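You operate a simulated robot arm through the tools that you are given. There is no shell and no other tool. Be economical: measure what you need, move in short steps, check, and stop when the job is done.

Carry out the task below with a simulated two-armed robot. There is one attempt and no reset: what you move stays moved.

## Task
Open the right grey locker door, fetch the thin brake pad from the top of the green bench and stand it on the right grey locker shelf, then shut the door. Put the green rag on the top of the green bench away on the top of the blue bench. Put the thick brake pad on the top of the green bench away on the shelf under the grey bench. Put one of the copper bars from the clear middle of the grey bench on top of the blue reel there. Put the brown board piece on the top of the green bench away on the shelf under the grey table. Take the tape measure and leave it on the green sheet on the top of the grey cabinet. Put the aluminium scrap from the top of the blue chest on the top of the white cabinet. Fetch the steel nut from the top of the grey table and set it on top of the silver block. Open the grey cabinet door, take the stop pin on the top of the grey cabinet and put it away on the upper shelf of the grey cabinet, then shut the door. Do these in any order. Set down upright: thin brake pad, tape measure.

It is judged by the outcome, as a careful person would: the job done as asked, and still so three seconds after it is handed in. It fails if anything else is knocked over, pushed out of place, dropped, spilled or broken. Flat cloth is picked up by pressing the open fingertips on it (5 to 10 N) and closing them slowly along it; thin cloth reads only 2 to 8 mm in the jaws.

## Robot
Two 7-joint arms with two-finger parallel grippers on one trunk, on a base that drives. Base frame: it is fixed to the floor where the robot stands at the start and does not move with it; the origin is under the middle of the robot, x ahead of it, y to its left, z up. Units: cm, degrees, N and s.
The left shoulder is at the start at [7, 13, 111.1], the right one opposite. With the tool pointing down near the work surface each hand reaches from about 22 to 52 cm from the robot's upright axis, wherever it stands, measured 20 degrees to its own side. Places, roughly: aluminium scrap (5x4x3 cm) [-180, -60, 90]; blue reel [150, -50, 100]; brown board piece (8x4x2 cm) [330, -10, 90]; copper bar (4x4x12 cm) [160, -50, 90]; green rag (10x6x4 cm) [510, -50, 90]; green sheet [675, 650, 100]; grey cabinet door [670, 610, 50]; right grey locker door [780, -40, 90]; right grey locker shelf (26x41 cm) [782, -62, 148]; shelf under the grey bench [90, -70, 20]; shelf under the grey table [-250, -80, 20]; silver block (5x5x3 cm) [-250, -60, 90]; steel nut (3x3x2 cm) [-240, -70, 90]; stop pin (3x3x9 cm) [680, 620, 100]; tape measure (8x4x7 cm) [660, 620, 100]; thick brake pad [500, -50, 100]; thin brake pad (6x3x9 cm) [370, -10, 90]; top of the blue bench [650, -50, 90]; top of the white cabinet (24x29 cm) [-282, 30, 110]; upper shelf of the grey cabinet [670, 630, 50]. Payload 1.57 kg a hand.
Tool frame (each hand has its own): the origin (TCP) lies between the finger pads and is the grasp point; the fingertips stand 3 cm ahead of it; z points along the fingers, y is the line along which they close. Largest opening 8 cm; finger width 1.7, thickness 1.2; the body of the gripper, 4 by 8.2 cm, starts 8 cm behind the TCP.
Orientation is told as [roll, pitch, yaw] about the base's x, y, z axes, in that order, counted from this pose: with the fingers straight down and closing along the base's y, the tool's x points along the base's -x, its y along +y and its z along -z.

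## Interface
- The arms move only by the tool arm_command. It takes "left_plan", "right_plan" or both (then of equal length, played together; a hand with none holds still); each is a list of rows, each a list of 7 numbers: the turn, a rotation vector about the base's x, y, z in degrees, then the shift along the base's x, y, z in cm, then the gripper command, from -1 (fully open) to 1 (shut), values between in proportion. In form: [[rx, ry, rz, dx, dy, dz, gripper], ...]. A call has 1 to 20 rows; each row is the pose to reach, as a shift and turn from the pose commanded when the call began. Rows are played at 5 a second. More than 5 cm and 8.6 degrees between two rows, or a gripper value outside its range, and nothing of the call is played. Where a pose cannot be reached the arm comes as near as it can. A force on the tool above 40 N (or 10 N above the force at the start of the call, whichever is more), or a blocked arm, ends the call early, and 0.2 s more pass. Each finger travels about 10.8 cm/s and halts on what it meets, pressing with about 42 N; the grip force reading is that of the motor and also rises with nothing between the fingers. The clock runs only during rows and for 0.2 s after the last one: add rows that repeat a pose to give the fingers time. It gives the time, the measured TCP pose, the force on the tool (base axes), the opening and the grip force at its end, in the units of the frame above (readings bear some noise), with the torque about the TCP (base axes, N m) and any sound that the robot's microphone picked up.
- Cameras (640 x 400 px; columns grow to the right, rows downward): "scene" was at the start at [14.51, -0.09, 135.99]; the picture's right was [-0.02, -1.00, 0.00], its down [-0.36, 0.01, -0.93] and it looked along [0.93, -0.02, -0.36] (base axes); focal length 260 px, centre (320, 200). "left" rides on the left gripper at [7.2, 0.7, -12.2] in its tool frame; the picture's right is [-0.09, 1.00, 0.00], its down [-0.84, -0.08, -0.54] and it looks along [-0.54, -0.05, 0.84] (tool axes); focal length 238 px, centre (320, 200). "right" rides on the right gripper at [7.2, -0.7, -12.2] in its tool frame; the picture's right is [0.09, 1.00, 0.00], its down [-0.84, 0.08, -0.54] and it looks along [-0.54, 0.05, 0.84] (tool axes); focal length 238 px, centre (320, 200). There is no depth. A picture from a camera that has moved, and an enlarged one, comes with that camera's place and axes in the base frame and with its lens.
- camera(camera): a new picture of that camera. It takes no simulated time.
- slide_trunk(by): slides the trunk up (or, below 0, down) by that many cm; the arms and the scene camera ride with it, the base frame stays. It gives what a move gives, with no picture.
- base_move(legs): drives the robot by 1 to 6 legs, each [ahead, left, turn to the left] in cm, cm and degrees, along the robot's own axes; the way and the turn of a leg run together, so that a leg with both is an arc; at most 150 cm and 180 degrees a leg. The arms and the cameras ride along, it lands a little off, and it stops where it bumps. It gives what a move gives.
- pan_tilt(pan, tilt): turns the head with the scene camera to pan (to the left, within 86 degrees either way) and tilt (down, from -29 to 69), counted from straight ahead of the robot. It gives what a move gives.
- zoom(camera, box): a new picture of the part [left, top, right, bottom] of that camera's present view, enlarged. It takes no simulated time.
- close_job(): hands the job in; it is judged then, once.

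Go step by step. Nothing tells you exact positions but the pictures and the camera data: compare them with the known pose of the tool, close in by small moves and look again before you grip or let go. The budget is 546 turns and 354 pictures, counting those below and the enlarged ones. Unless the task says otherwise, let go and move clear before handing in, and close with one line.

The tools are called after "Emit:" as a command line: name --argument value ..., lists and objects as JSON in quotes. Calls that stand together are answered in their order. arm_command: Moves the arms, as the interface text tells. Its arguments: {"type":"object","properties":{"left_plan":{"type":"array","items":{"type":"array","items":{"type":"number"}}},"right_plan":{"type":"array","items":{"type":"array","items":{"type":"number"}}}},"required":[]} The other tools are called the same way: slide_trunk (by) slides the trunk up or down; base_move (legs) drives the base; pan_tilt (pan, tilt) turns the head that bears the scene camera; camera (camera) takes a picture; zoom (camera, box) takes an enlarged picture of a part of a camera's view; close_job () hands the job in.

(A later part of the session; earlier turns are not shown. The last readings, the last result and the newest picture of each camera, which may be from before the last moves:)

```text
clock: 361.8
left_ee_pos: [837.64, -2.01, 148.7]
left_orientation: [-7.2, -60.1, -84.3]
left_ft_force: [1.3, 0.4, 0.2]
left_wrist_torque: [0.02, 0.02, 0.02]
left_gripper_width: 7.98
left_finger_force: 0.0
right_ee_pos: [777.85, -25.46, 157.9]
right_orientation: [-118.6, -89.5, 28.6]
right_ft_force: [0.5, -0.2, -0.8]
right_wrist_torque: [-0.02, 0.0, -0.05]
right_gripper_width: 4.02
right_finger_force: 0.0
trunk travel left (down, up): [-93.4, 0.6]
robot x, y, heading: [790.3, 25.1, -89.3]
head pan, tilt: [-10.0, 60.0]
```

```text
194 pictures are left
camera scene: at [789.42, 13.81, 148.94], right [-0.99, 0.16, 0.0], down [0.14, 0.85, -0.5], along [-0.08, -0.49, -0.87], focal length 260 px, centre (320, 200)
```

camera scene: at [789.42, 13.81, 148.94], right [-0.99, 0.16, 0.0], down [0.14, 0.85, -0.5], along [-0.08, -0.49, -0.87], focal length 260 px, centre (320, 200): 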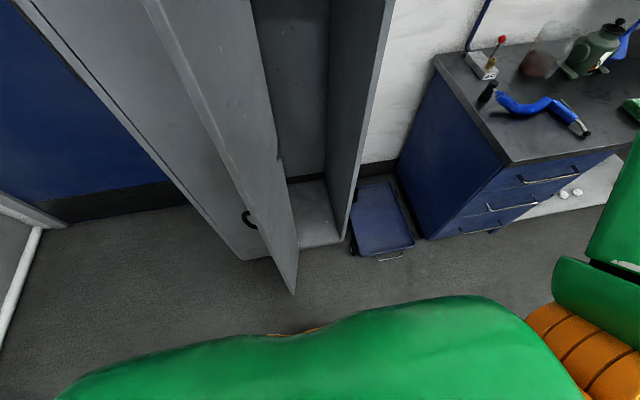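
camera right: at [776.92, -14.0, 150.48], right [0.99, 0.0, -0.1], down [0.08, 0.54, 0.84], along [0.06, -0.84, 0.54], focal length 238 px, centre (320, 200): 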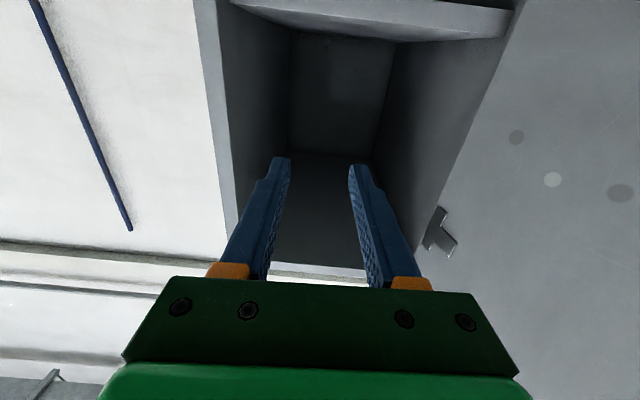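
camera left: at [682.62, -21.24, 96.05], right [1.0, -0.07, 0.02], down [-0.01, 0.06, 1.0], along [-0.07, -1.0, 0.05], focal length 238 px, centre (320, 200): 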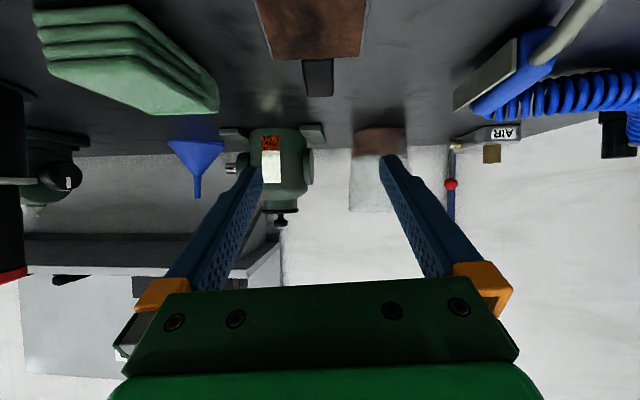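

Emit:
base_move --legs '[[-40, 0, 0]]'

Emit:
pan_tilt --pan 0 --tilt 45

Emit:
camera --camera "scene"

Emit:
pan_tilt --pan 0 --tilt 10

Emit:
zoom --camera "scene" --box '[240, 100, 440, 225]'

```text
clock: 364.3
left_ee_pos: [837.22, 37.35, 148.56]
left_orientation: [-7.2, -60.1, -84.4]
left_ft_force: [-0.1, -0.8, 0.2]
left_wrist_torque: [0.01, 0.0, 0.02]
left_gripper_width: 8.0
left_finger_force: 0.0
right_ee_pos: [777.36, 13.68, 157.77]
right_orientation: [-97.6, -89.6, 7.7]
right_ft_force: [-0.1, 0.3, -0.7]
right_wrist_torque: [0.01, 0.02, 0.01]
right_gripper_width: 3.98
right_finger_force: 0.0
trunk travel left (down, up): [-93.4, 0.6]
robot x, y, heading: [789.91, 65.28, -89.5]
head pan, tilt: [-10.0, 60.0]
```

```text
clock: 365.0
left_ee_pos: [837.38, 37.64, 148.65]
left_orientation: [-7.4, -60.1, -84.3]
left_ft_force: [0.1, 1.4, 1.0]
left_wrist_torque: [-0.02, 0.02, 0.06]
left_gripper_width: 8.0
left_finger_force: 0.0
right_ee_pos: [777.34, 13.89, 157.83]
right_orientation: [-110.9, -89.5, 21.0]
right_ft_force: [-0.1, 0.7, -0.1]
right_wrist_torque: [-0.01, -0.01, -0.02]
right_gripper_width: 3.99
right_finger_force: 0.1
trunk travel left (down, up): [-93.4, 0.6]
robot x, y, heading: [789.85, 65.1, -89.4]
head pan, tilt: [0.0, 45.0]
```

```text
193 pictures are left
camera scene: at [790.2, 51.75, 150.87], right [-1.0, -0.01, 0.0], down [-0.01, 0.71, -0.71], along [0.01, -0.71, -0.71], focal length 260 px, centre (320, 200)
```

scene: 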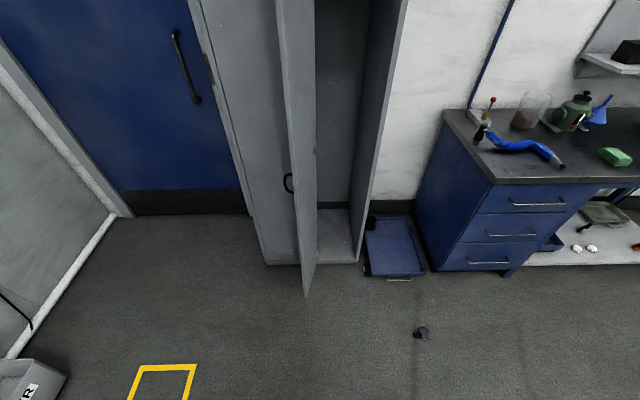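

```text
clock: 366.1
left_ee_pos: [837.32, 37.69, 148.63]
left_orientation: [-7.2, -60.2, -84.1]
left_ft_force: [0.1, 0.2, -0.4]
left_wrist_torque: [-0.02, 0.04, 0.02]
left_gripper_width: 8.0
left_finger_force: 0.0
right_ee_pos: [777.34, 14.15, 157.89]
right_orientation: [-116.0, -89.4, 26.1]
right_ft_force: [-0.4, 0.4, 0.2]
right_wrist_torque: [0.02, 0.02, -0.01]
right_gripper_width: 4.0
right_finger_force: 0.0
trunk travel left (down, up): [-93.4, 0.6]
robot x, y, heading: [789.87, 65.09, -89.6]
head pan, tilt: [0.0, 10.0]
```

```text
3.20 times, centred on (340, 162) of scene
camera zoom: at [790.2, 50.69, 156.37], right [-1.0, -0.01, 0.0], down [0.0, 0.17, -0.98], along [0.01, -0.98, -0.17], focal length 832 px, centre (256, 320)
```

zoom: 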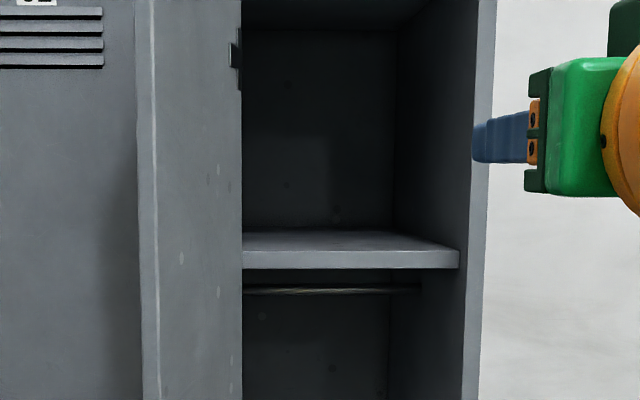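

The pad toppled forward off the shelf and lies on the floor near (737,3). I zoom on it.

Emit:
pan_tilt --pan -20 --tilt 60

Emit:
camera --camera "scene"

```text
clock: 367.2
left_ee_pos: [837.43, 37.66, 148.56]
left_orientation: [-7.4, -60.0, -84.1]
left_ft_force: [0.1, -0.5, 0.4]
left_wrist_torque: [0.01, -0.02, -0.01]
left_gripper_width: 8.03
left_finger_force: 0.1
right_ee_pos: [777.35, 14.16, 157.79]
right_orientation: [-114.7, -89.4, 24.8]
right_ft_force: [0.3, 0.6, 0.0]
right_wrist_torque: [-0.01, -0.02, -0.03]
right_gripper_width: 4.03
right_finger_force: 0.1
trunk travel left (down, up): [-93.4, 0.6]
robot x, y, heading: [789.96, 65.06, -89.6]
head pan, tilt: [-20.0, 60.0]
```

```text
191 pictures are left
camera scene: at [787.89, 53.67, 148.94], right [-0.94, 0.33, 0.0], down [0.29, 0.82, -0.5], along [-0.17, -0.47, -0.87], focal length 260 px, centre (320, 200)
```

scene: 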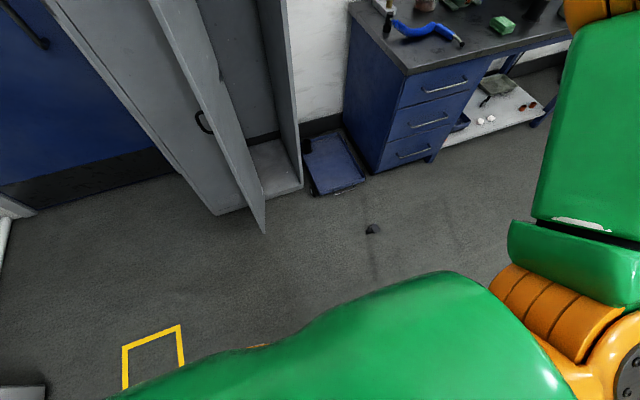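

Emit:
zoom --camera "scene" --box '[340, 205, 404, 250]'

```text
8.89 times, centred on (372, 228) of scene
camera zoom: at [787.89, 53.67, 148.94], right [-0.94, 0.33, 0.0], down [0.29, 0.82, -0.5], along [-0.17, -0.47, -0.87], focal length 2310 px, centre (-142, -44)
```

zoom: 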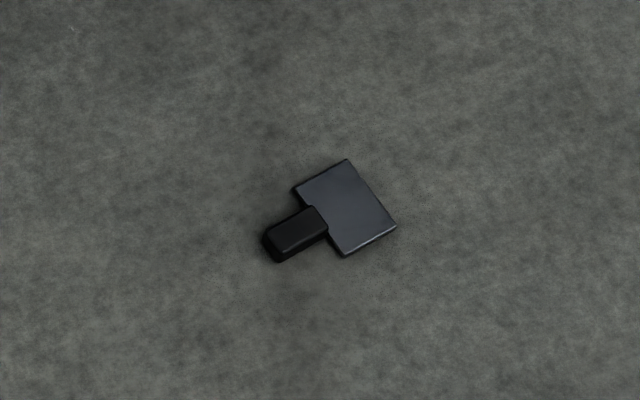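

It now lies face down, flat, with its top pointing about +x. I'll stand behind it facing +x, pick it by the block with vertical fingers, so rotating to horizontal makes it exactly upright.

Emit:
base_move --legs '[[0, -98, 0], [0, 0, 95], [0, -44, 0]]'

Emit:
arm_command --right_plan '[[0, -8, 0, -1, 0, -3, -1], [0, -16, 0, -2, 0, -6, -1], [0, -24, 0, -3, 0, -9, -1], [0, -32, 0, -4, 0, -12, -1], [0, -40, 0, -5, 0, -15, -1], [0, -48, 0, -6, 0, -18, -1], [0, -56, 0, -7, 0, -21, -1], [0, -64, 0, -8, 0, -24, -1], [0, -72, 0, -9, 0, -26, -1], [0, -80, 0, -10, 0, -28, -1], [0, -88, 0, -11, 0, -28, -1], [0, -90, 0, -11, 0, -28, -1]]'

Emit:
camera --camera "right"

```text
clock: 378.7
left_ee_pos: [717.3, 68.95, 148.55]
left_orientation: [-7.6, -60.0, 9.3]
left_ft_force: [-0.1, -0.2, -0.5]
left_wrist_torque: [-0.02, -0.02, 0.0]
left_gripper_width: 8.02
left_finger_force: 0.0
right_ee_pos: [744.26, 10.45, 157.95]
right_orientation: [-109.9, -89.3, 113.3]
right_ft_force: [-0.1, -0.3, -0.5]
right_wrist_torque: [0.0, -0.01, -0.03]
right_gripper_width: 4.01
right_finger_force: 0.1
trunk travel left (down, up): [-93.4, 0.6]
robot x, y, heading: [692.94, 19.64, 3.7]
head pan, tilt: [-20.0, 60.0]
```

```text
clock: 381.3
left_ee_pos: [717.31, 68.51, 148.68]
left_orientation: [-7.2, -60.1, 9.0]
left_ft_force: [0.2, -0.1, -0.1]
left_wrist_torque: [0.04, 0.0, 0.03]
left_gripper_width: 8.01
left_finger_force: 0.0
right_ee_pos: [725.47, 23.02, 159.75]
right_orientation: [-179.6, -9.2, 179.3]
right_ft_force: [0.0, 0.6, -0.5]
right_wrist_torque: [0.0, 0.0, -0.03]
right_gripper_width: 8.01
right_finger_force: 0.1
right hand out of reach, approached as far as the arm can: row 3, 4, 5, 6, 7, 8, 9, 10, 11, 12
trunk travel left (down, up): [-93.4, 0.6]
robot x, y, heading: [692.55, 19.57, 4.1]
head pan, tilt: [-20.0, 60.0]
```

```text
189 pictures are left
camera right: at [730.54, 22.23, 146.49], right [0.1, 0.99, -0.02], down [-0.91, 0.09, -0.4], along [-0.4, 0.06, 0.92], focal length 238 px, centre (320, 200)
```

right: 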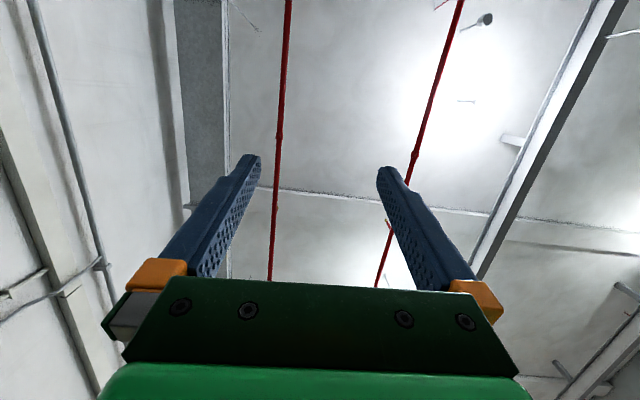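

Wrong sign (it points up now). Reverse carefully.

Emit:
arm_command --right_plan '[[0, 8, 0, 1, -1, 0, -1], [0, 16, 0, 2, -2, -2, -1], [0, 24, 0, 4, -4, -4, -1], [0, 32, 0, 6, -6, -6, -1], [0, 40, 0, 8, -8, -8, -1], [0, 48, 0, 10, -10, -10, -1], [0, 56, 0, 12, -11, -12, -1], [0, 64, 0, 13, -12, -14, -1], [0, 72, 0, 14, -12, -16, -1], [0, 80, 0, 14, -12, -18, -1], [0, 80, 0, 14, -12, -18, -1]]'

```text
clock: 383.7
left_ee_pos: [717.29, 68.64, 148.78]
left_orientation: [-7.3, -60.1, 9.0]
left_ft_force: [0.7, -0.4, 1.0]
left_wrist_torque: [0.0, -0.02, -0.02]
left_gripper_width: 8.0
left_finger_force: 0.1
right_ee_pos: [737.7, 11.64, 141.73]
right_orientation: [-165.2, -86.8, 166.4]
right_ft_force: [-0.3, 0.5, 0.5]
right_wrist_torque: [-0.03, -0.01, -0.02]
right_gripper_width: 7.99
right_finger_force: 0.0
trunk travel left (down, up): [-93.4, 0.6]
robot x, y, heading: [692.97, 19.8, 4.0]
head pan, tilt: [-20.0, 60.0]
```

Emit:
arm_command --right_plan '[[0, 8, 0, 0, -1, 0, -1], [0, 16, 0, 0, -2, -1, -1], [0, 24, 0, 0, -3, -2, -1], [0, 32, 0, -1, -4, -3, -1], [0, 40, 0, -1, -5, -4, -1], [0, 48, 0, -2, -6, -5, -1], [0, 56, 0, -2, -7, -6, -1], [0, 64, 0, -3, -8, -7, -1], [0, 72, 0, -3, -8, -8, -1], [0, 80, 0, -3, -8, -9, -1], [0, 87, 0, -3, -8, -10, -1], [0, 87, 0, -3, -8, -10, -1]]'

Emit:
slide_trunk --by -60

Emit:
camera --camera "right"

```text
clock: 386.3
left_ee_pos: [717.19, 68.55, 148.75]
left_orientation: [-7.1, -60.1, 9.1]
left_ft_force: [-0.6, -0.1, -0.6]
left_wrist_torque: [-0.02, -0.01, -0.01]
left_gripper_width: 7.98
left_finger_force: 0.0
right_ee_pos: [734.54, 3.76, 131.86]
right_orientation: [1.0, -6.1, 0.7]
right_ft_force: [0.2, 0.8, 0.6]
right_wrist_torque: [-0.03, 0.0, 0.03]
right_gripper_width: 7.99
right_finger_force: 0.2
trunk travel left (down, up): [-93.4, 0.6]
robot x, y, heading: [693.11, 20.0, 4.1]
head pan, tilt: [-20.0, 60.0]
```

```text
refused: -60 is not a number from -40 to 40
```

```text
188 pictures are left
camera right: at [726.17, 2.59, 143.17], right [-0.11, 0.99, 0.01], down [0.77, 0.08, 0.63], along [0.62, 0.07, -0.78], focal length 238 px, centre (320, 200)
```

right: 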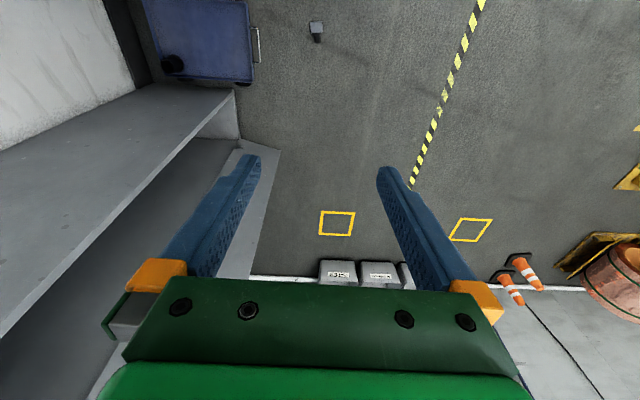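

Pad is right below. Lower the trunk in two slides, with the hand squared to vertical.

Emit:
slide_trunk --by -40

Emit:
slide_trunk --by -35

Emit:
arm_command --right_plan '[[0, 6, 0, 0, 0, -5, -1], [0, 6, 0, 0, 0, -10, -1], [0, 6, 0, 0, 0, -15, -1], [0, 6, 0, 0, 0, -20, -1], [0, 6, 0, 0, 0, -20, -1]]'

Emit:
camera --camera "right"

```text
clock: 390.1
left_ee_pos: [717.37, 68.62, 108.65]
left_orientation: [-7.4, -60.1, 9.1]
left_ft_force: [0.1, -0.6, -0.7]
left_wrist_torque: [0.01, 0.02, 0.03]
left_gripper_width: 8.0
left_finger_force: 0.1
right_ee_pos: [734.83, 3.68, 91.95]
right_orientation: [1.2, -6.2, 0.7]
right_ft_force: [-0.1, -0.5, 0.3]
right_wrist_torque: [-0.01, -0.01, -0.02]
right_gripper_width: 8.01
right_finger_force: 0.0
trunk travel left (down, up): [-53.4, 40.6]
robot x, y, heading: [692.83, 19.97, 3.9]
head pan, tilt: [-20.0, 60.0]
```

```text
clock: 393.5
left_ee_pos: [717.35, 68.63, 73.69]
left_orientation: [-7.3, -60.1, 9.2]
left_ft_force: [-0.2, 0.5, -0.1]
left_wrist_torque: [0.0, 0.01, 0.01]
left_gripper_width: 7.99
left_finger_force: 0.1
right_ee_pos: [734.83, 3.68, 56.81]
right_orientation: [1.1, -6.1, 0.6]
right_ft_force: [-0.4, -0.5, 0.4]
right_wrist_torque: [-0.01, -0.04, -0.01]
right_gripper_width: 8.01
right_finger_force: 0.1
trunk travel left (down, up): [-18.4, 75.6]
robot x, y, heading: [692.83, 19.73, 4.0]
head pan, tilt: [-20.0, 60.0]
```

```text
clock: 394.7
left_ee_pos: [717.38, 68.6, 73.62]
left_orientation: [-7.3, -60.0, 9.1]
left_ft_force: [0.1, 0.6, 0.4]
left_wrist_torque: [0.0, 0.01, -0.01]
left_gripper_width: 8.01
left_finger_force: 0.0
right_ee_pos: [734.64, 3.61, 36.87]
right_orientation: [1.3, -0.2, 0.8]
right_ft_force: [0.5, -0.9, 0.0]
right_wrist_torque: [-0.04, 0.0, -0.03]
right_gripper_width: 8.01
right_finger_force: 0.0
trunk travel left (down, up): [-18.4, 75.6]
robot x, y, heading: [692.87, 19.66, 4.2]
head pan, tilt: [-20.0, 60.0]
```

```text
187 pictures are left
camera right: at [727.43, 2.55, 49.09], right [-0.1, 0.99, 0.02], down [0.83, 0.08, 0.55], along [0.54, 0.07, -0.84], focal length 238 px, centre (320, 200)
```

right: 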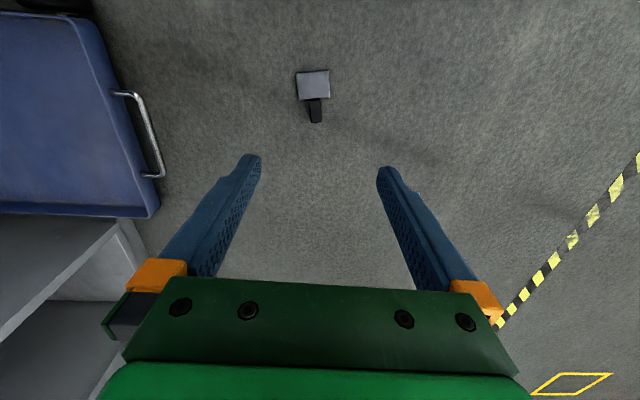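

Emit:
arm_command --right_plan '[[0, 0, 4, 1.5, 0, -4, -0.3], [0, 0, 8, 3, 0, -8, -0.3], [0, 0, 12, 3.2, 0, -12.5, -0.3], [0, 0, 12, 3.2, 0, -17, -0.3], [0, 0, 12, 3.2, 0, -21.5, -0.3], [0, 0, 12, 3.2, 0, -25, -0.3], [0, 0, 12, 3.2, 0, -25, -0.3]]'

Emit:
camera --camera "right"

```text
clock: 396.3
left_ee_pos: [717.28, 68.65, 73.67]
left_orientation: [-7.3, -60.1, 9.1]
left_ft_force: [0.2, -0.3, 0.2]
left_wrist_torque: [0.01, 0.0, -0.01]
left_gripper_width: 8.01
left_finger_force: 0.1
right_ee_pos: [737.02, 3.75, 12.29]
right_orientation: [1.1, -0.3, 12.7]
right_ft_force: [-0.6, 0.4, 0.6]
right_wrist_torque: [-0.01, 0.0, 0.01]
right_gripper_width: 5.2
right_finger_force: 0.1
right hand out of reach, approached as far as the arm can: row 6, 7
trunk travel left (down, up): [-18.4, 75.6]
robot x, y, heading: [692.81, 19.97, 3.9]
head pan, tilt: [-20.0, 60.0]
```

```text
186 pictures are left
camera right: at [730.01, 1.22, 24.44], right [-0.31, 0.95, 0.02], down [0.8, 0.25, 0.55], along [0.52, 0.18, -0.84], focal length 238 px, centre (320, 200)
```

right: 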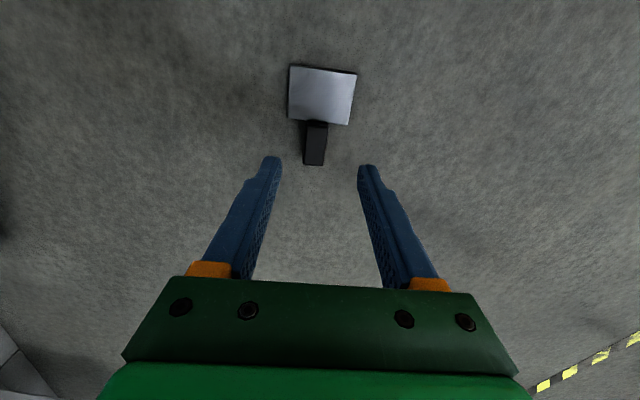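

Near the reach limit; raise the arm a bit and use the trunk instead.

Emit:
arm_command --right_plan '[[0, 0, 0, -0.5, 0, 3, -0.3], [0, 0, 0, -0.5, 0, 6, -0.3], [0, 0, 0, -0.5, 0, 6, -0.3]]'

Emit:
slide_trunk --by -9

Emit:
camera --camera "right"

```text
clock: 397.1
left_ee_pos: [717.4, 68.52, 73.72]
left_orientation: [-7.3, -60.1, 9.1]
left_ft_force: [-0.7, 1.0, 0.4]
left_wrist_torque: [0.01, -0.01, 0.0]
left_gripper_width: 7.99
left_finger_force: 0.0
right_ee_pos: [736.45, 3.61, 18.41]
right_orientation: [1.1, -0.2, 12.7]
right_ft_force: [-0.3, 0.8, 0.1]
right_wrist_torque: [-0.03, -0.01, 0.01]
right_gripper_width: 5.21
right_finger_force: 0.0
trunk travel left (down, up): [-18.4, 75.6]
robot x, y, heading: [692.8, 19.45, 3.7]
head pan, tilt: [-20.0, 60.0]
```

```text
clock: 398.4
left_ee_pos: [717.49, 68.62, 64.84]
left_orientation: [-7.3, -60.1, 9.1]
left_ft_force: [0.2, 0.4, 1.6]
left_wrist_torque: [0.02, 0.01, -0.01]
left_gripper_width: 8.01
left_finger_force: 0.0
right_ee_pos: [736.53, 3.76, 9.3]
right_orientation: [1.2, -0.2, 12.8]
right_ft_force: [1.4, 1.3, 0.1]
right_wrist_torque: [-0.03, 0.02, -0.04]
right_gripper_width: 5.21
right_finger_force: 0.0
trunk travel left (down, up): [-9.4, 84.6]
robot x, y, heading: [693.24, 19.68, 4.2]
head pan, tilt: [-20.0, 60.0]
```

```text
185 pictures are left
camera right: at [729.61, 1.13, 21.48], right [-0.31, 0.95, 0.02], down [0.8, 0.25, 0.55], along [0.51, 0.18, -0.84], focal length 238 px, centre (320, 200)
```

right: 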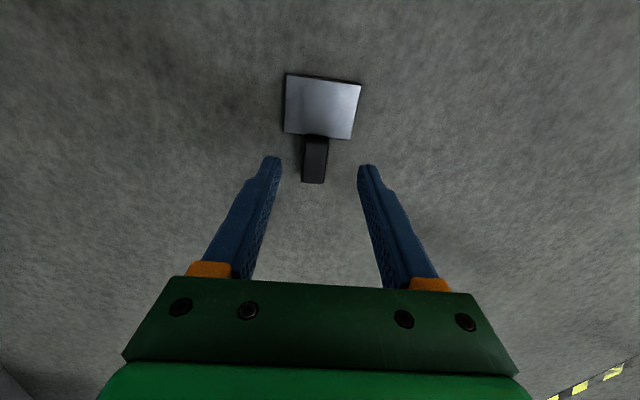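

Shift 1 cm and lower with trunk to grasp height.

Emit:
arm_command --right_plan '[[0, 0, 0, 1, -0.2, 0, -0.3], [0, 0, 0, 1, -0.2, 0, -0.3]]'

Emit:
slide_trunk --by -4.8

Emit:
camera --camera "right"

```text
clock: 399.0
left_ee_pos: [717.38, 68.5, 64.71]
left_orientation: [-7.3, -60.0, 9.1]
left_ft_force: [0.7, 0.0, 0.2]
left_wrist_torque: [0.02, -0.03, 0.01]
left_gripper_width: 8.0
left_finger_force: 0.1
right_ee_pos: [737.55, 3.47, 9.41]
right_orientation: [1.2, -0.2, 12.8]
right_ft_force: [1.0, 0.3, -0.9]
right_wrist_torque: [0.02, 0.02, -0.01]
right_gripper_width: 5.19
right_finger_force: 0.0
trunk travel left (down, up): [-9.4, 84.6]
robot x, y, heading: [693.15, 19.73, 4.1]
head pan, tilt: [-20.0, 60.0]
```

```text
clock: 399.9
left_ee_pos: [717.39, 68.63, 59.87]
left_orientation: [-7.2, -60.0, 9.1]
left_ft_force: [0.1, 0.4, -0.2]
left_wrist_torque: [0.02, 0.0, 0.01]
left_gripper_width: 7.99
left_finger_force: 0.0
right_ee_pos: [737.61, 3.33, 4.41]
right_orientation: [1.1, -0.2, 12.7]
right_ft_force: [-1.2, 0.2, 0.5]
right_wrist_torque: [0.01, 0.0, -0.01]
right_gripper_width: 5.21
right_finger_force: 0.1
trunk travel left (down, up): [-4.6, 89.4]
robot x, y, heading: [692.63, 19.5, 4.3]
head pan, tilt: [-20.0, 60.0]
```

```text
184 pictures are left
camera right: at [730.6, 0.87, 16.67], right [-0.31, 0.95, 0.02], down [0.8, 0.25, 0.55], along [0.51, 0.18, -0.84], focal length 238 px, centre (320, 200)
```

right: 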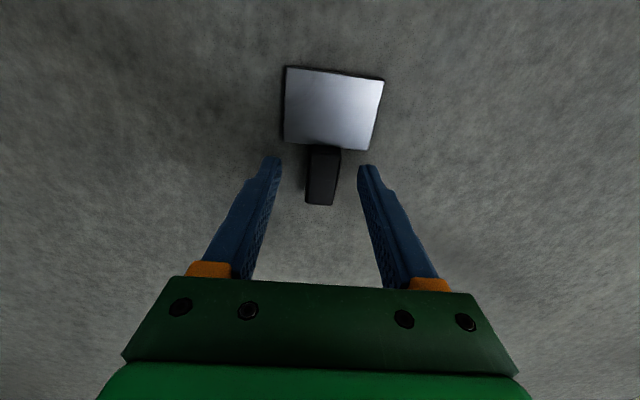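

Emit:
slide_trunk --by -0.4

Emit:
arm_command --right_plan '[[0, 0, 0, 0, 0, 0, 0], [0, 0, 0, 0, 0, 0, 0.3], [0, 0, 0, 0, 0, 0, 0.6], [0, 0, 0, 0, 0, 0, 1], [0, 0, 0, 0, 0, 0, 1], [0, 0, 0, 0, 0, 0, 1]]'

Emit:
slide_trunk --by 30

Emit:
camera --camera "right"

```text
clock: 400.4
left_ee_pos: [717.38, 68.51, 59.44]
left_orientation: [-7.3, -60.0, 9.1]
left_ft_force: [0.1, 0.7, 0.5]
left_wrist_torque: [-0.01, 0.03, 0.01]
left_gripper_width: 7.98
left_finger_force: 0.3
right_ee_pos: [737.51, 3.41, 4.2]
right_orientation: [1.3, -0.2, 12.7]
right_ft_force: [-0.5, 0.3, 0.2]
right_wrist_torque: [-0.03, 0.01, -0.06]
right_gripper_width: 5.21
right_finger_force: 0.0
trunk travel left (down, up): [-4.2, 89.8]
robot x, y, heading: [693.01, 19.86, 3.8]
head pan, tilt: [-20.0, 60.0]
```

```text
clock: 401.8
left_ee_pos: [717.36, 68.52, 59.5]
left_orientation: [-7.3, -60.2, 9.1]
left_ft_force: [0.1, -0.5, 0.1]
left_wrist_torque: [-0.02, -0.01, 0.02]
left_gripper_width: 7.99
left_finger_force: 0.2
right_ee_pos: [737.41, 3.5, 4.21]
right_orientation: [1.2, -0.2, 12.7]
right_ft_force: [-0.4, 0.0, 0.6]
right_wrist_torque: [-0.03, 0.0, -0.04]
right_gripper_width: 2.15
right_finger_force: 35.0
trunk travel left (down, up): [-4.2, 89.8]
robot x, y, heading: [692.87, 19.83, 4.0]
head pan, tilt: [-20.0, 60.0]
```

```text
clock: 404.8
left_ee_pos: [717.46, 68.53, 89.46]
left_orientation: [-7.2, -60.1, 9.1]
left_ft_force: [-0.2, 0.2, -0.2]
left_wrist_torque: [0.02, 0.01, 0.01]
left_gripper_width: 8.01
left_finger_force: 0.0
right_ee_pos: [737.53, 3.48, 34.03]
right_orientation: [1.1, -0.2, 12.7]
right_ft_force: [0.2, 0.5, -1.4]
right_wrist_torque: [0.03, -0.01, 0.03]
right_gripper_width: 2.14
right_finger_force: 33.9
trunk travel left (down, up): [-34.2, 59.8]
robot x, y, heading: [692.82, 19.84, 3.9]
head pan, tilt: [-20.0, 60.0]
```

```text
183 pictures are left
camera right: at [730.62, 0.87, 46.25], right [-0.31, 0.95, 0.02], down [0.8, 0.25, 0.55], along [0.51, 0.18, -0.84], focal length 238 px, centre (320, 200)
```

right: 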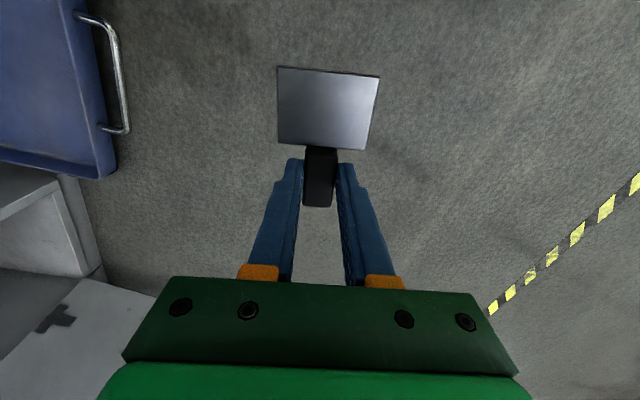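

Gripped flat. Raise trunk and arm to home height.

Emit:
slide_trunk --by 40

Emit:
slide_trunk --by 19

Emit:
arm_command --right_plan '[[0, 0, 0, 0, 0, 5, 1], [0, 0, 0, 0, 0, 10, 1], [0, 0, 0, 0, 0, 15, 1], [0, 0, 0, 0, 0, 20, 1], [0, 0, 0, 0, 0, 25, 1], [0, 0, 0, 0, 0, 29, 1], [0, 0, 0, -1, 0, 33, 1], [0, 0, 0, -2, 0, 36, 1], [0, 0, 0, -3, 0, 38, 1], [0, 0, 0, -3, 0, 38, 1]]'

```text
clock: 408.6
left_ee_pos: [717.36, 68.56, 129.51]
left_orientation: [-7.2, -60.1, 9.2]
left_ft_force: [-0.3, 0.4, 0.7]
left_wrist_torque: [-0.03, 0.04, 0.0]
left_gripper_width: 8.0
left_finger_force: 0.1
right_ee_pos: [737.65, 3.49, 74.26]
right_orientation: [1.1, -0.2, 12.7]
right_ft_force: [0.0, 0.2, -1.4]
right_wrist_torque: [0.0, -0.03, 0.04]
right_gripper_width: 2.13
right_finger_force: 34.7
trunk travel left (down, up): [-74.2, 19.8]
robot x, y, heading: [692.62, 19.54, 3.9]
head pan, tilt: [-20.0, 60.0]
```

```text
clock: 410.7
left_ee_pos: [717.43, 68.58, 148.44]
left_orientation: [-7.2, -60.1, 9.1]
left_ft_force: [0.5, -0.6, 2.2]
left_wrist_torque: [0.01, 0.02, 0.01]
left_gripper_width: 8.02
left_finger_force: 0.0
right_ee_pos: [737.52, 3.55, 93.11]
right_orientation: [1.2, -0.2, 12.7]
right_ft_force: [-0.2, 0.7, -1.1]
right_wrist_torque: [0.03, -0.01, -0.02]
right_gripper_width: 2.12
right_finger_force: 34.7
trunk travel left (down, up): [-93.2, 0.8]
robot x, y, heading: [693.15, 19.0, 4.1]
head pan, tilt: [-20.0, 60.0]
```

```text
clock: 412.9
left_ee_pos: [717.46, 68.62, 148.44]
left_orientation: [-7.1, -60.1, 9.1]
left_ft_force: [0.6, 0.2, -0.1]
left_wrist_torque: [-0.02, -0.03, 0.01]
left_gripper_width: 8.01
left_finger_force: 0.1
right_ee_pos: [734.71, 3.63, 130.9]
right_orientation: [1.1, -0.2, 12.6]
right_ft_force: [0.4, 0.5, -1.6]
right_wrist_torque: [-0.02, -0.01, -0.02]
right_gripper_width: 2.14
right_finger_force: 34.5
trunk travel left (down, up): [-93.2, 0.8]
robot x, y, heading: [692.64, 19.28, 3.7]
head pan, tilt: [-20.0, 60.0]
```

Rotate to horizontal (pad upright).

Emit:
arm_command --right_plan '[[1.76, -7.8, 0, 0.5, 0, 2, 1], [3.5, -15.6, 0, 1, 0, 4, 1], [5.3, -23.4, 0, 1.5, 0, 6, 1], [7, -31.2, 0, 2, 0, 8, 1], [8.8, -39, 0, 3, 0, 10, 1], [10.6, -46.8, 0, 4, 0, 12, 1], [12.3, -54.6, 0, 5, 0, 15, 1], [14, -62.4, 0, 6, 0, 18, 1], [15.8, -70.2, 0, 7, 0, 21, 1], [17.6, -78, 0, 8, 0, 24, 1], [19.3, -85.8, 0, 9, 0, 26, 1], [19.8, -87.8, 0, 9, 0, 27, 1], [19.8, -87.8, 0, 9, 0, 27, 1]]'

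Emit:
camera --camera "right"

Emit:
pan_tilt --pan -20 --tilt 0

Emit:
camera --camera "scene"

```text
clock: 415.7
left_ee_pos: [717.35, 68.68, 148.5]
left_orientation: [-7.2, -60.1, 9.1]
left_ft_force: [-0.6, -0.6, 0.2]
left_wrist_torque: [0.03, 0.02, 0.01]
left_gripper_width: 8.02
left_finger_force: 0.0
right_ee_pos: [743.72, 3.52, 158.08]
right_orientation: [-171.9, -89.7, -174.3]
right_ft_force: [-0.3, 0.0, -1.5]
right_wrist_torque: [0.0, 0.02, -0.01]
right_gripper_width: 2.12
right_finger_force: 34.5
trunk travel left (down, up): [-93.2, 0.8]
robot x, y, heading: [692.73, 19.47, 4.1]
head pan, tilt: [-20.0, 60.0]
```

```text
182 pictures are left
camera right: at [731.85, -0.14, 150.84], right [-0.24, 0.97, -0.09], down [-0.55, -0.06, 0.83], along [0.8, 0.25, 0.54], focal length 238 px, centre (320, 200)
```

right: 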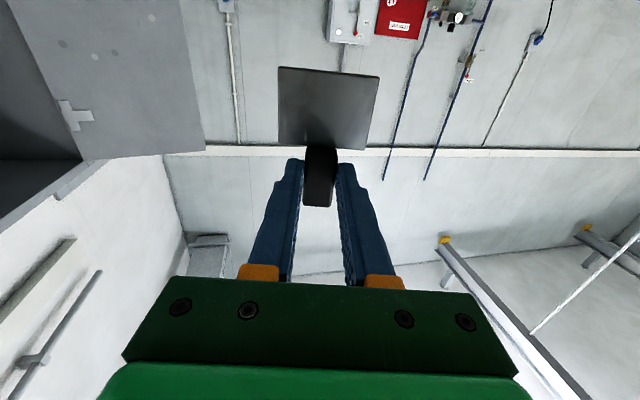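

```text
clock: 417.0
left_ee_pos: [717.33, 68.55, 148.44]
left_orientation: [-7.2, -60.0, 9.1]
left_ft_force: [1.1, 0.1, 0.5]
left_wrist_torque: [-0.01, 0.0, 0.01]
left_gripper_width: 8.01
left_finger_force: 0.0
right_ee_pos: [743.51, 3.53, 158.03]
right_orientation: [-171.0, -89.9, -175.1]
right_ft_force: [0.0, -0.3, -1.6]
right_wrist_torque: [-0.01, 0.0, -0.01]
right_gripper_width: 2.13
right_finger_force: 34.9
trunk travel left (down, up): [-93.2, 0.8]
robot x, y, heading: [692.94, 19.66, 4.0]
head pan, tilt: [-20.0, 0.0]
```

```text
181 pictures are left
camera scene: at [706.8, 17.56, 157.76], right [-0.28, -0.96, 0.0], down [0.0, 0.0, -1.0], along [0.96, -0.28, 0.0], focal length 260 px, centre (320, 200)
```

scene: 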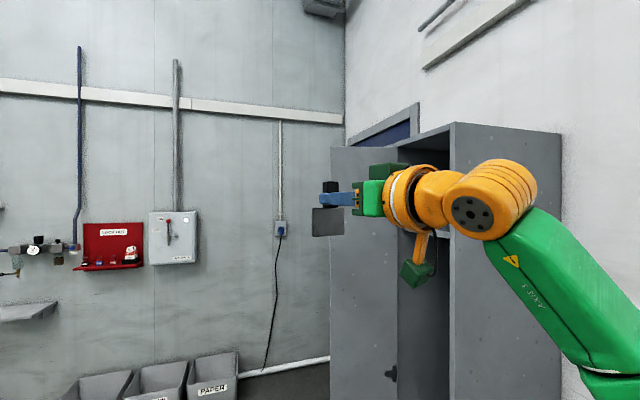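

Emit:
zoom --camera "scene" --box '[290, 160, 386, 250]'

```text
4.44 times, centred on (338, 205) of scene
camera zoom: at [706.8, 17.56, 157.76], right [-0.28, -0.96, 0.0], down [0.0, 0.0, -1.0], along [0.96, -0.28, 0.0], focal length 1155 px, centre (240, 178)
```

zoom: 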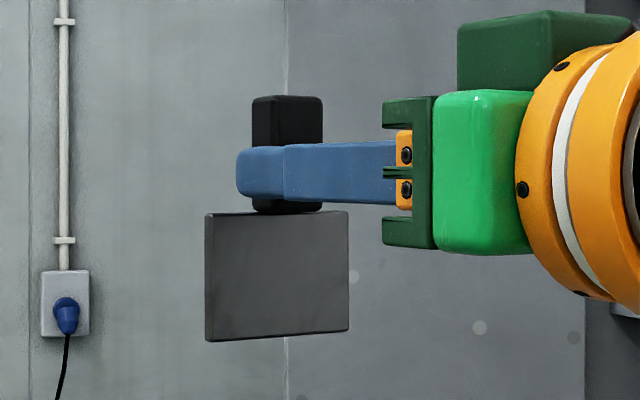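

The pad is vertical in the hand. Square the hand, adjust its lateral/forward position, then return to the locker.

Emit:
arm_command --right_plan '[[0, 0, -3, 1.5, 2, 0, 1], [0, 0, -6, 3, 4, 0, 1], [0, 0, -8.6, 4, 6, 0, 1], [0, 0, -8.6, 4, 7.5, 0, 1], [0, 0, -8.6, 4, 7.5, 0, 1]]'

Emit:
base_move --legs '[[0, 46, 0], [0, 0, -94], [0, 95, 0]]'

Emit:
pan_tilt --pan -10 --tilt 12

Emit:
camera --camera "scene"

```text
clock: 418.2
left_ee_pos: [717.43, 68.54, 148.46]
left_orientation: [-7.2, -60.1, 9.1]
left_ft_force: [0.0, 0.7, -0.7]
left_wrist_torque: [0.03, 0.01, 0.0]
left_gripper_width: 8.0
left_finger_force: 0.1
right_ee_pos: [747.52, 10.89, 158.1]
right_orientation: [-170.9, -89.7, 176.0]
right_ft_force: [1.0, 0.1, -1.8]
right_wrist_torque: [-0.03, 0.03, -0.01]
right_gripper_width: 2.12
right_finger_force: 34.6
trunk travel left (down, up): [-93.2, 0.8]
robot x, y, heading: [692.68, 19.78, 3.9]
head pan, tilt: [-20.0, 0.0]
```

```text
clock: 429.5
left_ee_pos: [831.47, 36.27, 148.45]
left_orientation: [-7.1, -60.1, -86.0]
left_ft_force: [-0.7, -0.2, -0.1]
left_wrist_torque: [-0.01, -0.05, 0.01]
left_gripper_width: 8.02
left_finger_force: 0.1
right_ee_pos: [771.4, 11.12, 158.16]
right_orientation: [165.1, -89.8, 105.0]
right_ft_force: [0.1, 0.4, -1.7]
right_wrist_torque: [0.06, 0.01, -0.01]
right_gripper_width: 2.15
right_finger_force: 34.6
trunk travel left (down, up): [-93.2, 0.8]
robot x, y, heading: [785.17, 64.79, -91.0]
head pan, tilt: [-20.0, 0.0]
```

```text
clock: 430.3
left_ee_pos: [831.54, 36.23, 148.49]
left_orientation: [-7.2, -60.0, -86.0]
left_ft_force: [-0.3, 0.9, -0.2]
left_wrist_torque: [0.0, 0.0, -0.03]
left_gripper_width: 8.0
left_finger_force: 0.0
right_ee_pos: [771.58, 11.14, 158.05]
right_orientation: [-174.7, -89.8, 84.9]
right_ft_force: [-0.2, 0.2, -2.0]
right_wrist_torque: [0.08, 0.01, 0.01]
right_gripper_width: 2.13
right_finger_force: 34.4
trunk travel left (down, up): [-93.2, 0.8]
robot x, y, heading: [784.93, 64.73, -91.1]
head pan, tilt: [-10.0, 12.0]
```

```text
179 pictures are left
camera scene: at [783.22, 50.7, 155.85], right [-0.98, 0.19, 0.0], down [0.04, 0.2, -0.98], along [-0.19, -0.96, -0.21], focal length 260 px, centre (320, 200)
```

scene: 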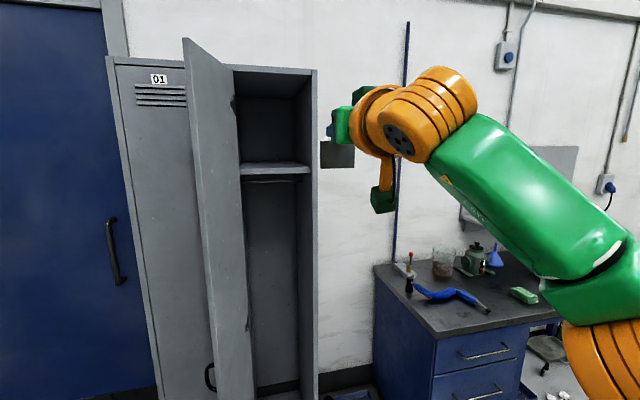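

Emit:
base_move --legs '[[0, 5.5, 1], [35, 0, 0]]'

Emit:
base_move --legs '[[22, 0, 0]]'

Emit:
camera --camera "right"

Emit:
camera --camera "scene"

```text
clock: 433.1
left_ee_pos: [837.5, 2.01, 148.58]
left_orientation: [-7.3, -60.3, -84.8]
left_ft_force: [0.6, 0.0, 0.1]
left_wrist_torque: [0.0, 0.01, -0.03]
left_gripper_width: 7.98
left_finger_force: 0.1
right_ee_pos: [777.8, -23.82, 158.23]
right_orientation: [-169.0, -89.8, 80.2]
right_ft_force: [-0.8, 0.5, -2.4]
right_wrist_torque: [0.05, 0.04, -0.04]
right_gripper_width: 2.12
right_finger_force: 34.3
trunk travel left (down, up): [-93.2, 0.8]
robot x, y, heading: [790.34, 29.16, -89.8]
head pan, tilt: [-10.0, 12.0]
```

```text
clock: 434.8
left_ee_pos: [837.57, -19.34, 148.51]
left_orientation: [-7.3, -60.4, -84.7]
left_ft_force: [0.0, 1.2, -0.5]
left_wrist_torque: [-0.03, 0.02, -0.01]
left_gripper_width: 8.0
left_finger_force: 0.0
right_ee_pos: [778.12, -45.56, 158.29]
right_orientation: [-176.0, -89.6, 87.4]
right_ft_force: [-0.5, 1.2, -2.0]
right_wrist_torque: [0.04, -0.05, 0.03]
right_gripper_width: 2.16
right_finger_force: 34.2
trunk travel left (down, up): [-93.2, 0.8]
robot x, y, heading: [789.98, 7.98, -89.8]
head pan, tilt: [-10.0, 12.0]
```

```text
178 pictures are left
camera right: at [777.04, -33.55, 151.06], right [1.0, 0.03, -0.09], down [0.06, 0.55, 0.83], along [0.07, -0.83, 0.55], focal length 238 px, centre (320, 200)
```

right: 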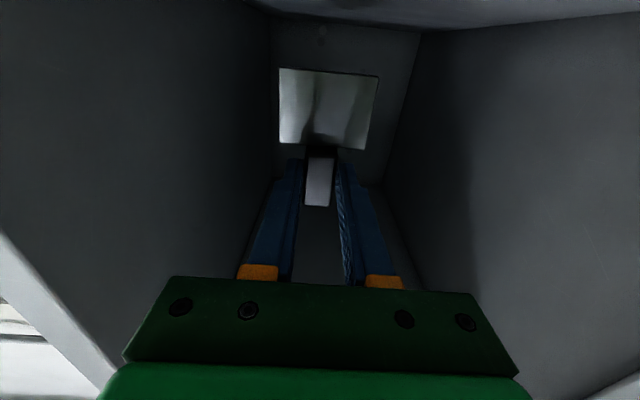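

```text
177 pictures are left
camera scene: at [788.93, -5.77, 155.91], right [-0.99, 0.17, 0.0], down [0.04, 0.2, -0.98], along [-0.17, -0.96, -0.2], focal length 260 px, centre (320, 200)
```

scene: 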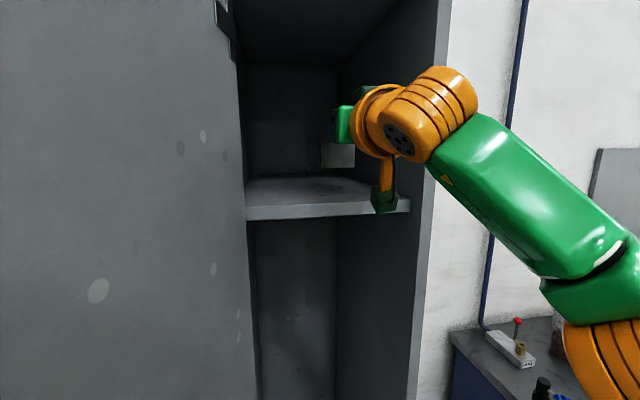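

Emit:
base_move --legs '[[2.5, 0, 0]]'

Emit:
arm_command --right_plan '[[0, 0, 0, 0, 0, -1.5, 1], [0, 0, 0, 0, 0, -3, 1], [0, 0, 0, 0, 0, -4, 1], [0, 0, 0, 0, 0, -4, 1]]'

Emit:
zoom --camera "scene" --box '[280, 110, 440, 230]'

```text
clock: 435.6
left_ee_pos: [837.65, -20.32, 148.5]
left_orientation: [-7.4, -60.3, -84.2]
left_ft_force: [0.5, -0.2, 0.4]
left_wrist_torque: [-0.05, 0.01, 0.0]
left_gripper_width: 8.0
left_finger_force: 0.1
right_ee_pos: [778.46, -47.21, 158.19]
right_orientation: [-172.3, -89.8, 84.2]
right_ft_force: [1.2, -0.6, -2.2]
right_wrist_torque: [0.05, 0.01, 0.02]
right_gripper_width: 2.11
right_finger_force: 34.6
trunk travel left (down, up): [-93.2, 0.8]
robot x, y, heading: [790.22, 6.7, -89.4]
head pan, tilt: [-10.0, 12.0]
stopped in leg 1: the robot was blocked; the commanded pose is now the measured one
```

```text
clock: 436.6
left_ee_pos: [837.7, -20.97, 148.31]
left_orientation: [-7.3, -60.1, -84.3]
left_ft_force: [-0.7, 0.6, 0.1]
left_wrist_torque: [-0.01, 0.01, -0.04]
left_gripper_width: 8.01
left_finger_force: 0.0
right_ee_pos: [778.42, -47.55, 154.11]
right_orientation: [-168.7, -89.9, 80.5]
right_ft_force: [0.1, 0.4, -2.1]
right_wrist_torque: [0.04, 0.0, 0.0]
right_gripper_width: 2.12
right_finger_force: 34.2
trunk travel left (down, up): [-93.2, 0.8]
robot x, y, heading: [790.24, 6.74, -89.5]
head pan, tilt: [-10.0, 12.0]
```

```text
3.33 times, centred on (360, 170) of scene
camera zoom: at [788.97, -7.72, 155.83], right [-0.99, 0.16, 0.0], down [0.03, 0.21, -0.98], along [-0.16, -0.96, -0.21], focal length 866 px, centre (187, 300)
```

zoom: 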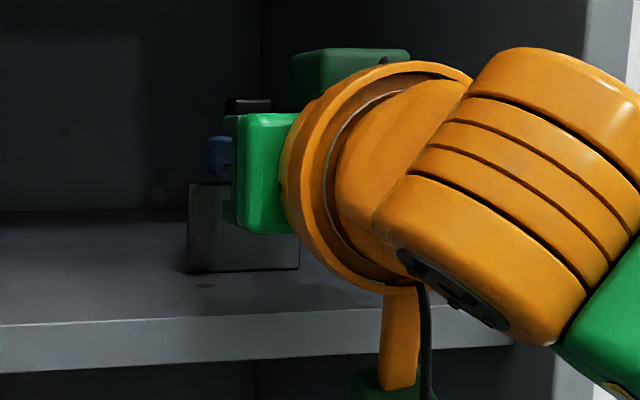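

The base touched the door edge slightly; fine. Creep the pad down.

Emit:
arm_command --right_plan '[[0, 0, 0, 0, 0, -0.3, 1], [0, 0, 0, 0, 0, -0.5, 1], [0, 0, 0, 0, 0, -0.5, 1]]'

Emit:
arm_command --right_plan '[[0, 0, 0, 0, 0, -0.2, 1], [0, 0, 0, 0, 0, -0.2, 1]]'

```text
clock: 437.4
left_ee_pos: [837.71, -20.46, 148.44]
left_orientation: [-7.3, -60.3, -84.3]
left_ft_force: [-0.1, -0.6, 0.3]
left_wrist_torque: [-0.02, 0.0, -0.01]
left_gripper_width: 8.0
left_finger_force: 0.0
right_ee_pos: [778.44, -47.18, 154.05]
right_orientation: [-176.5, -89.6, 88.3]
right_ft_force: [-1.4, -6.5, 22.3]
right_wrist_torque: [-1.11, -0.04, -0.06]
right_gripper_width: 2.15
right_finger_force: 35.0
trunk travel left (down, up): [-93.2, 0.8]
robot x, y, heading: [790.13, 6.59, -89.6]
head pan, tilt: [-10.0, 12.0]
```

```text
clock: 438.0
left_ee_pos: [837.86, -20.22, 148.54]
left_orientation: [-7.3, -60.4, -84.2]
left_ft_force: [-0.2, 0.2, -0.2]
left_wrist_torque: [-0.02, 0.01, -0.01]
left_gripper_width: 7.96
left_finger_force: 0.0
right_ee_pos: [778.32, -46.91, 153.64]
right_orientation: [-175.6, -89.6, 87.6]
right_ft_force: [-1.3, -4.9, 22.9]
right_wrist_torque: [-1.09, -0.05, -0.04]
right_gripper_width: 2.13
right_finger_force: 34.7
trunk travel left (down, up): [-93.2, 0.8]
robot x, y, heading: [790.38, 6.53, -89.1]
head pan, tilt: [-10.0, 12.0]
```

Pressed too hard; the pad may have pivoted. Raise 1 cm and check its lean.

Emit:
arm_command --right_plan '[[0, 0, 0, 0, 0, 0.7, 1], [0, 0, 0, 0, 0, 1.5, 1], [0, 0, 0, 0, 0, 1.5, 1]]'

Emit:
zoom --camera "right" --box '[240, 40, 400, 220]'

Emit:
zoom --camera "scene" --box '[300, 120, 380, 190]'

```text
clock: 438.8
left_ee_pos: [837.71, -20.66, 148.46]
left_orientation: [-7.3, -60.2, -84.4]
left_ft_force: [0.0, 0.4, 0.3]
left_wrist_torque: [-0.01, 0.0, 0.0]
left_gripper_width: 8.04
left_finger_force: 0.0
right_ee_pos: [778.21, -47.32, 154.96]
right_orientation: [-165.8, -89.9, 77.7]
right_ft_force: [-0.7, -0.7, -2.0]
right_wrist_torque: [0.07, 0.01, 0.0]
right_gripper_width: 2.14
right_finger_force: 34.2
trunk travel left (down, up): [-93.2, 0.8]
robot x, y, heading: [790.28, 6.61, -89.5]
head pan, tilt: [-10.0, 12.0]
```

```text
2.22 times, centred on (320, 130) of right
camera zoom: at [777.21, -35.26, 147.77], right [1.0, 0.03, -0.09], down [0.06, 0.55, 0.84], along [0.08, -0.84, 0.54], focal length 530 px, centre (320, 356)
```

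zoom: 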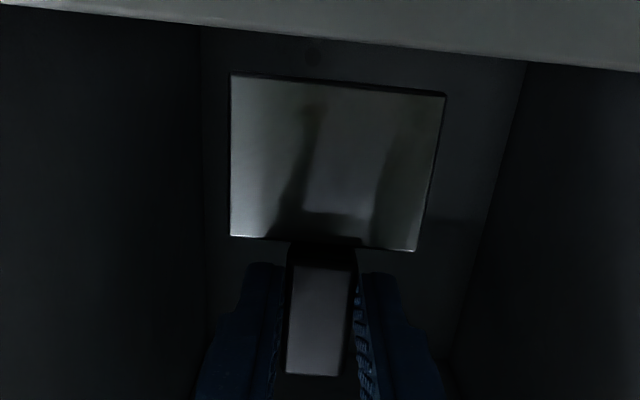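

```text
5.71 times, centred on (340, 155) of scene
camera zoom: at [788.96, -7.46, 155.85], right [-0.99, 0.16, 0.0], down [0.03, 0.2, -0.98], along [-0.16, -0.96, -0.21], focal length 1485 px, centre (206, 457)
```

zoom: 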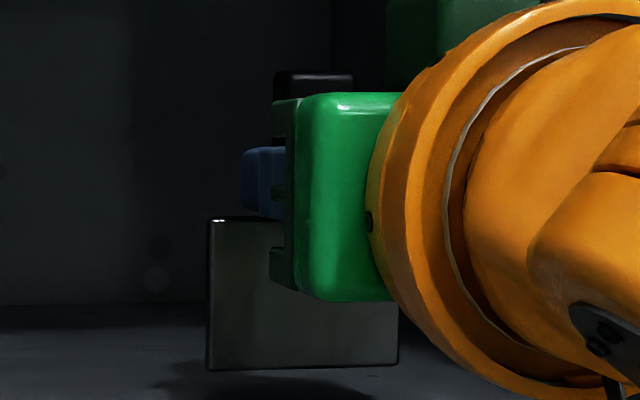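

The pad slips in a block grip when pressed because the base isn't under the pivot. Better: re-lay it face-down on the blue bench and grip it by the plate's side edges so pressing self-aligns the base. Back out and go there.

Emit:
arm_command --right_plan '[[0, 0, 0, 0, 0, 2, 1], [0, 0, 0, 0, 0, 3, 1], [0, 0, 0, 0, 0, 3, 1]]'

Emit:
base_move --legs '[[-45, 0, 0], [0, -90, 0]]'

Emit:
arm_command --right_plan '[[8, 0, 0, -0.5, 1, -2, 1], [16, 0, 0, -1, 2, -4, 1], [24, 0, 0, -1.5, 3, -6, 1], [32, 0, 0, -2, 4, -8, 1], [40, 0, 0, -2.5, 5, -10, 1], [48, 0, 0, -3, 6, -12, 1], [56, 0, 0, -3.5, 7, -15, 1], [64, 0, 0, -4, 8, -18, 1], [72, 0, 0, -4.5, 9, -21, 1], [80, 0, 0, -5, 10, -24, 1], [88, 0, 0, -5.5, 11, -26, 1], [90, 0, 0, -6, 11, -27, 1], [90, 0, 0, -6, 11, -27, 1]]'

Emit:
camera --camera "right"

```text
clock: 439.6
left_ee_pos: [837.73, -20.67, 148.57]
left_orientation: [-7.2, -60.2, -84.3]
left_ft_force: [0.1, 0.0, 0.3]
left_wrist_torque: [-0.01, -0.01, 0.02]
left_gripper_width: 8.01
left_finger_force: 0.0
right_ee_pos: [778.2, -47.42, 158.0]
right_orientation: [-169.8, -89.8, 81.8]
right_ft_force: [-0.4, -0.7, -1.2]
right_wrist_torque: [0.05, 0.01, 0.0]
right_gripper_width: 2.12
right_finger_force: 34.1
trunk travel left (down, up): [-93.2, 0.8]
robot x, y, heading: [790.05, 6.62, -89.4]
head pan, tilt: [-10.0, 12.0]
```

```text
clock: 446.7
left_ee_pos: [746.95, 22.96, 148.36]
left_orientation: [-7.2, -60.1, -84.1]
left_ft_force: [-0.2, 0.1, 0.8]
left_wrist_torque: [-0.02, 0.03, 0.03]
left_gripper_width: 7.96
left_finger_force: 0.1
right_ee_pos: [687.41, -3.65, 157.93]
right_orientation: [-140.5, -89.7, 52.4]
right_ft_force: [0.1, 0.4, -1.1]
right_wrist_torque: [0.08, -0.03, -0.02]
right_gripper_width: 2.13
right_finger_force: 34.4
trunk travel left (down, up): [-93.2, 0.8]
robot x, y, heading: [699.29, 50.18, -89.6]
head pan, tilt: [-10.0, 12.0]
```

```text
clock: 449.5
left_ee_pos: [746.61, 22.91, 148.52]
left_orientation: [-7.2, -60.2, -84.4]
left_ft_force: [0.9, 1.1, -0.2]
left_wrist_torque: [0.0, -0.05, 0.01]
left_gripper_width: 7.97
left_finger_force: 0.0
right_ee_pos: [681.24, 7.42, 131.11]
right_orientation: [1.9, -0.4, -89.9]
right_ft_force: [-0.3, -0.7, -1.4]
right_wrist_torque: [-0.06, 0.0, 0.01]
right_gripper_width: 2.12
right_finger_force: 34.2
trunk travel left (down, up): [-93.2, 0.8]
robot x, y, heading: [699.09, 50.48, -89.8]
head pan, tilt: [-10.0, 12.0]
```

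```text
173 pictures are left
camera right: at [680.21, 14.62, 143.2], right [1.0, 0.09, 0.03], down [0.06, -0.83, 0.55], along [0.08, -0.54, -0.84], focal length 238 px, centre (320, 200)
```

right: 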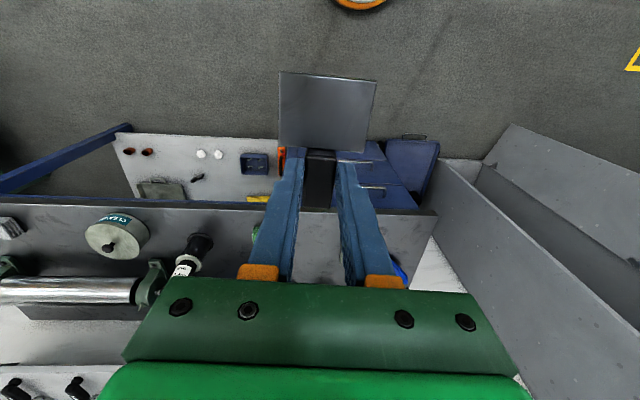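

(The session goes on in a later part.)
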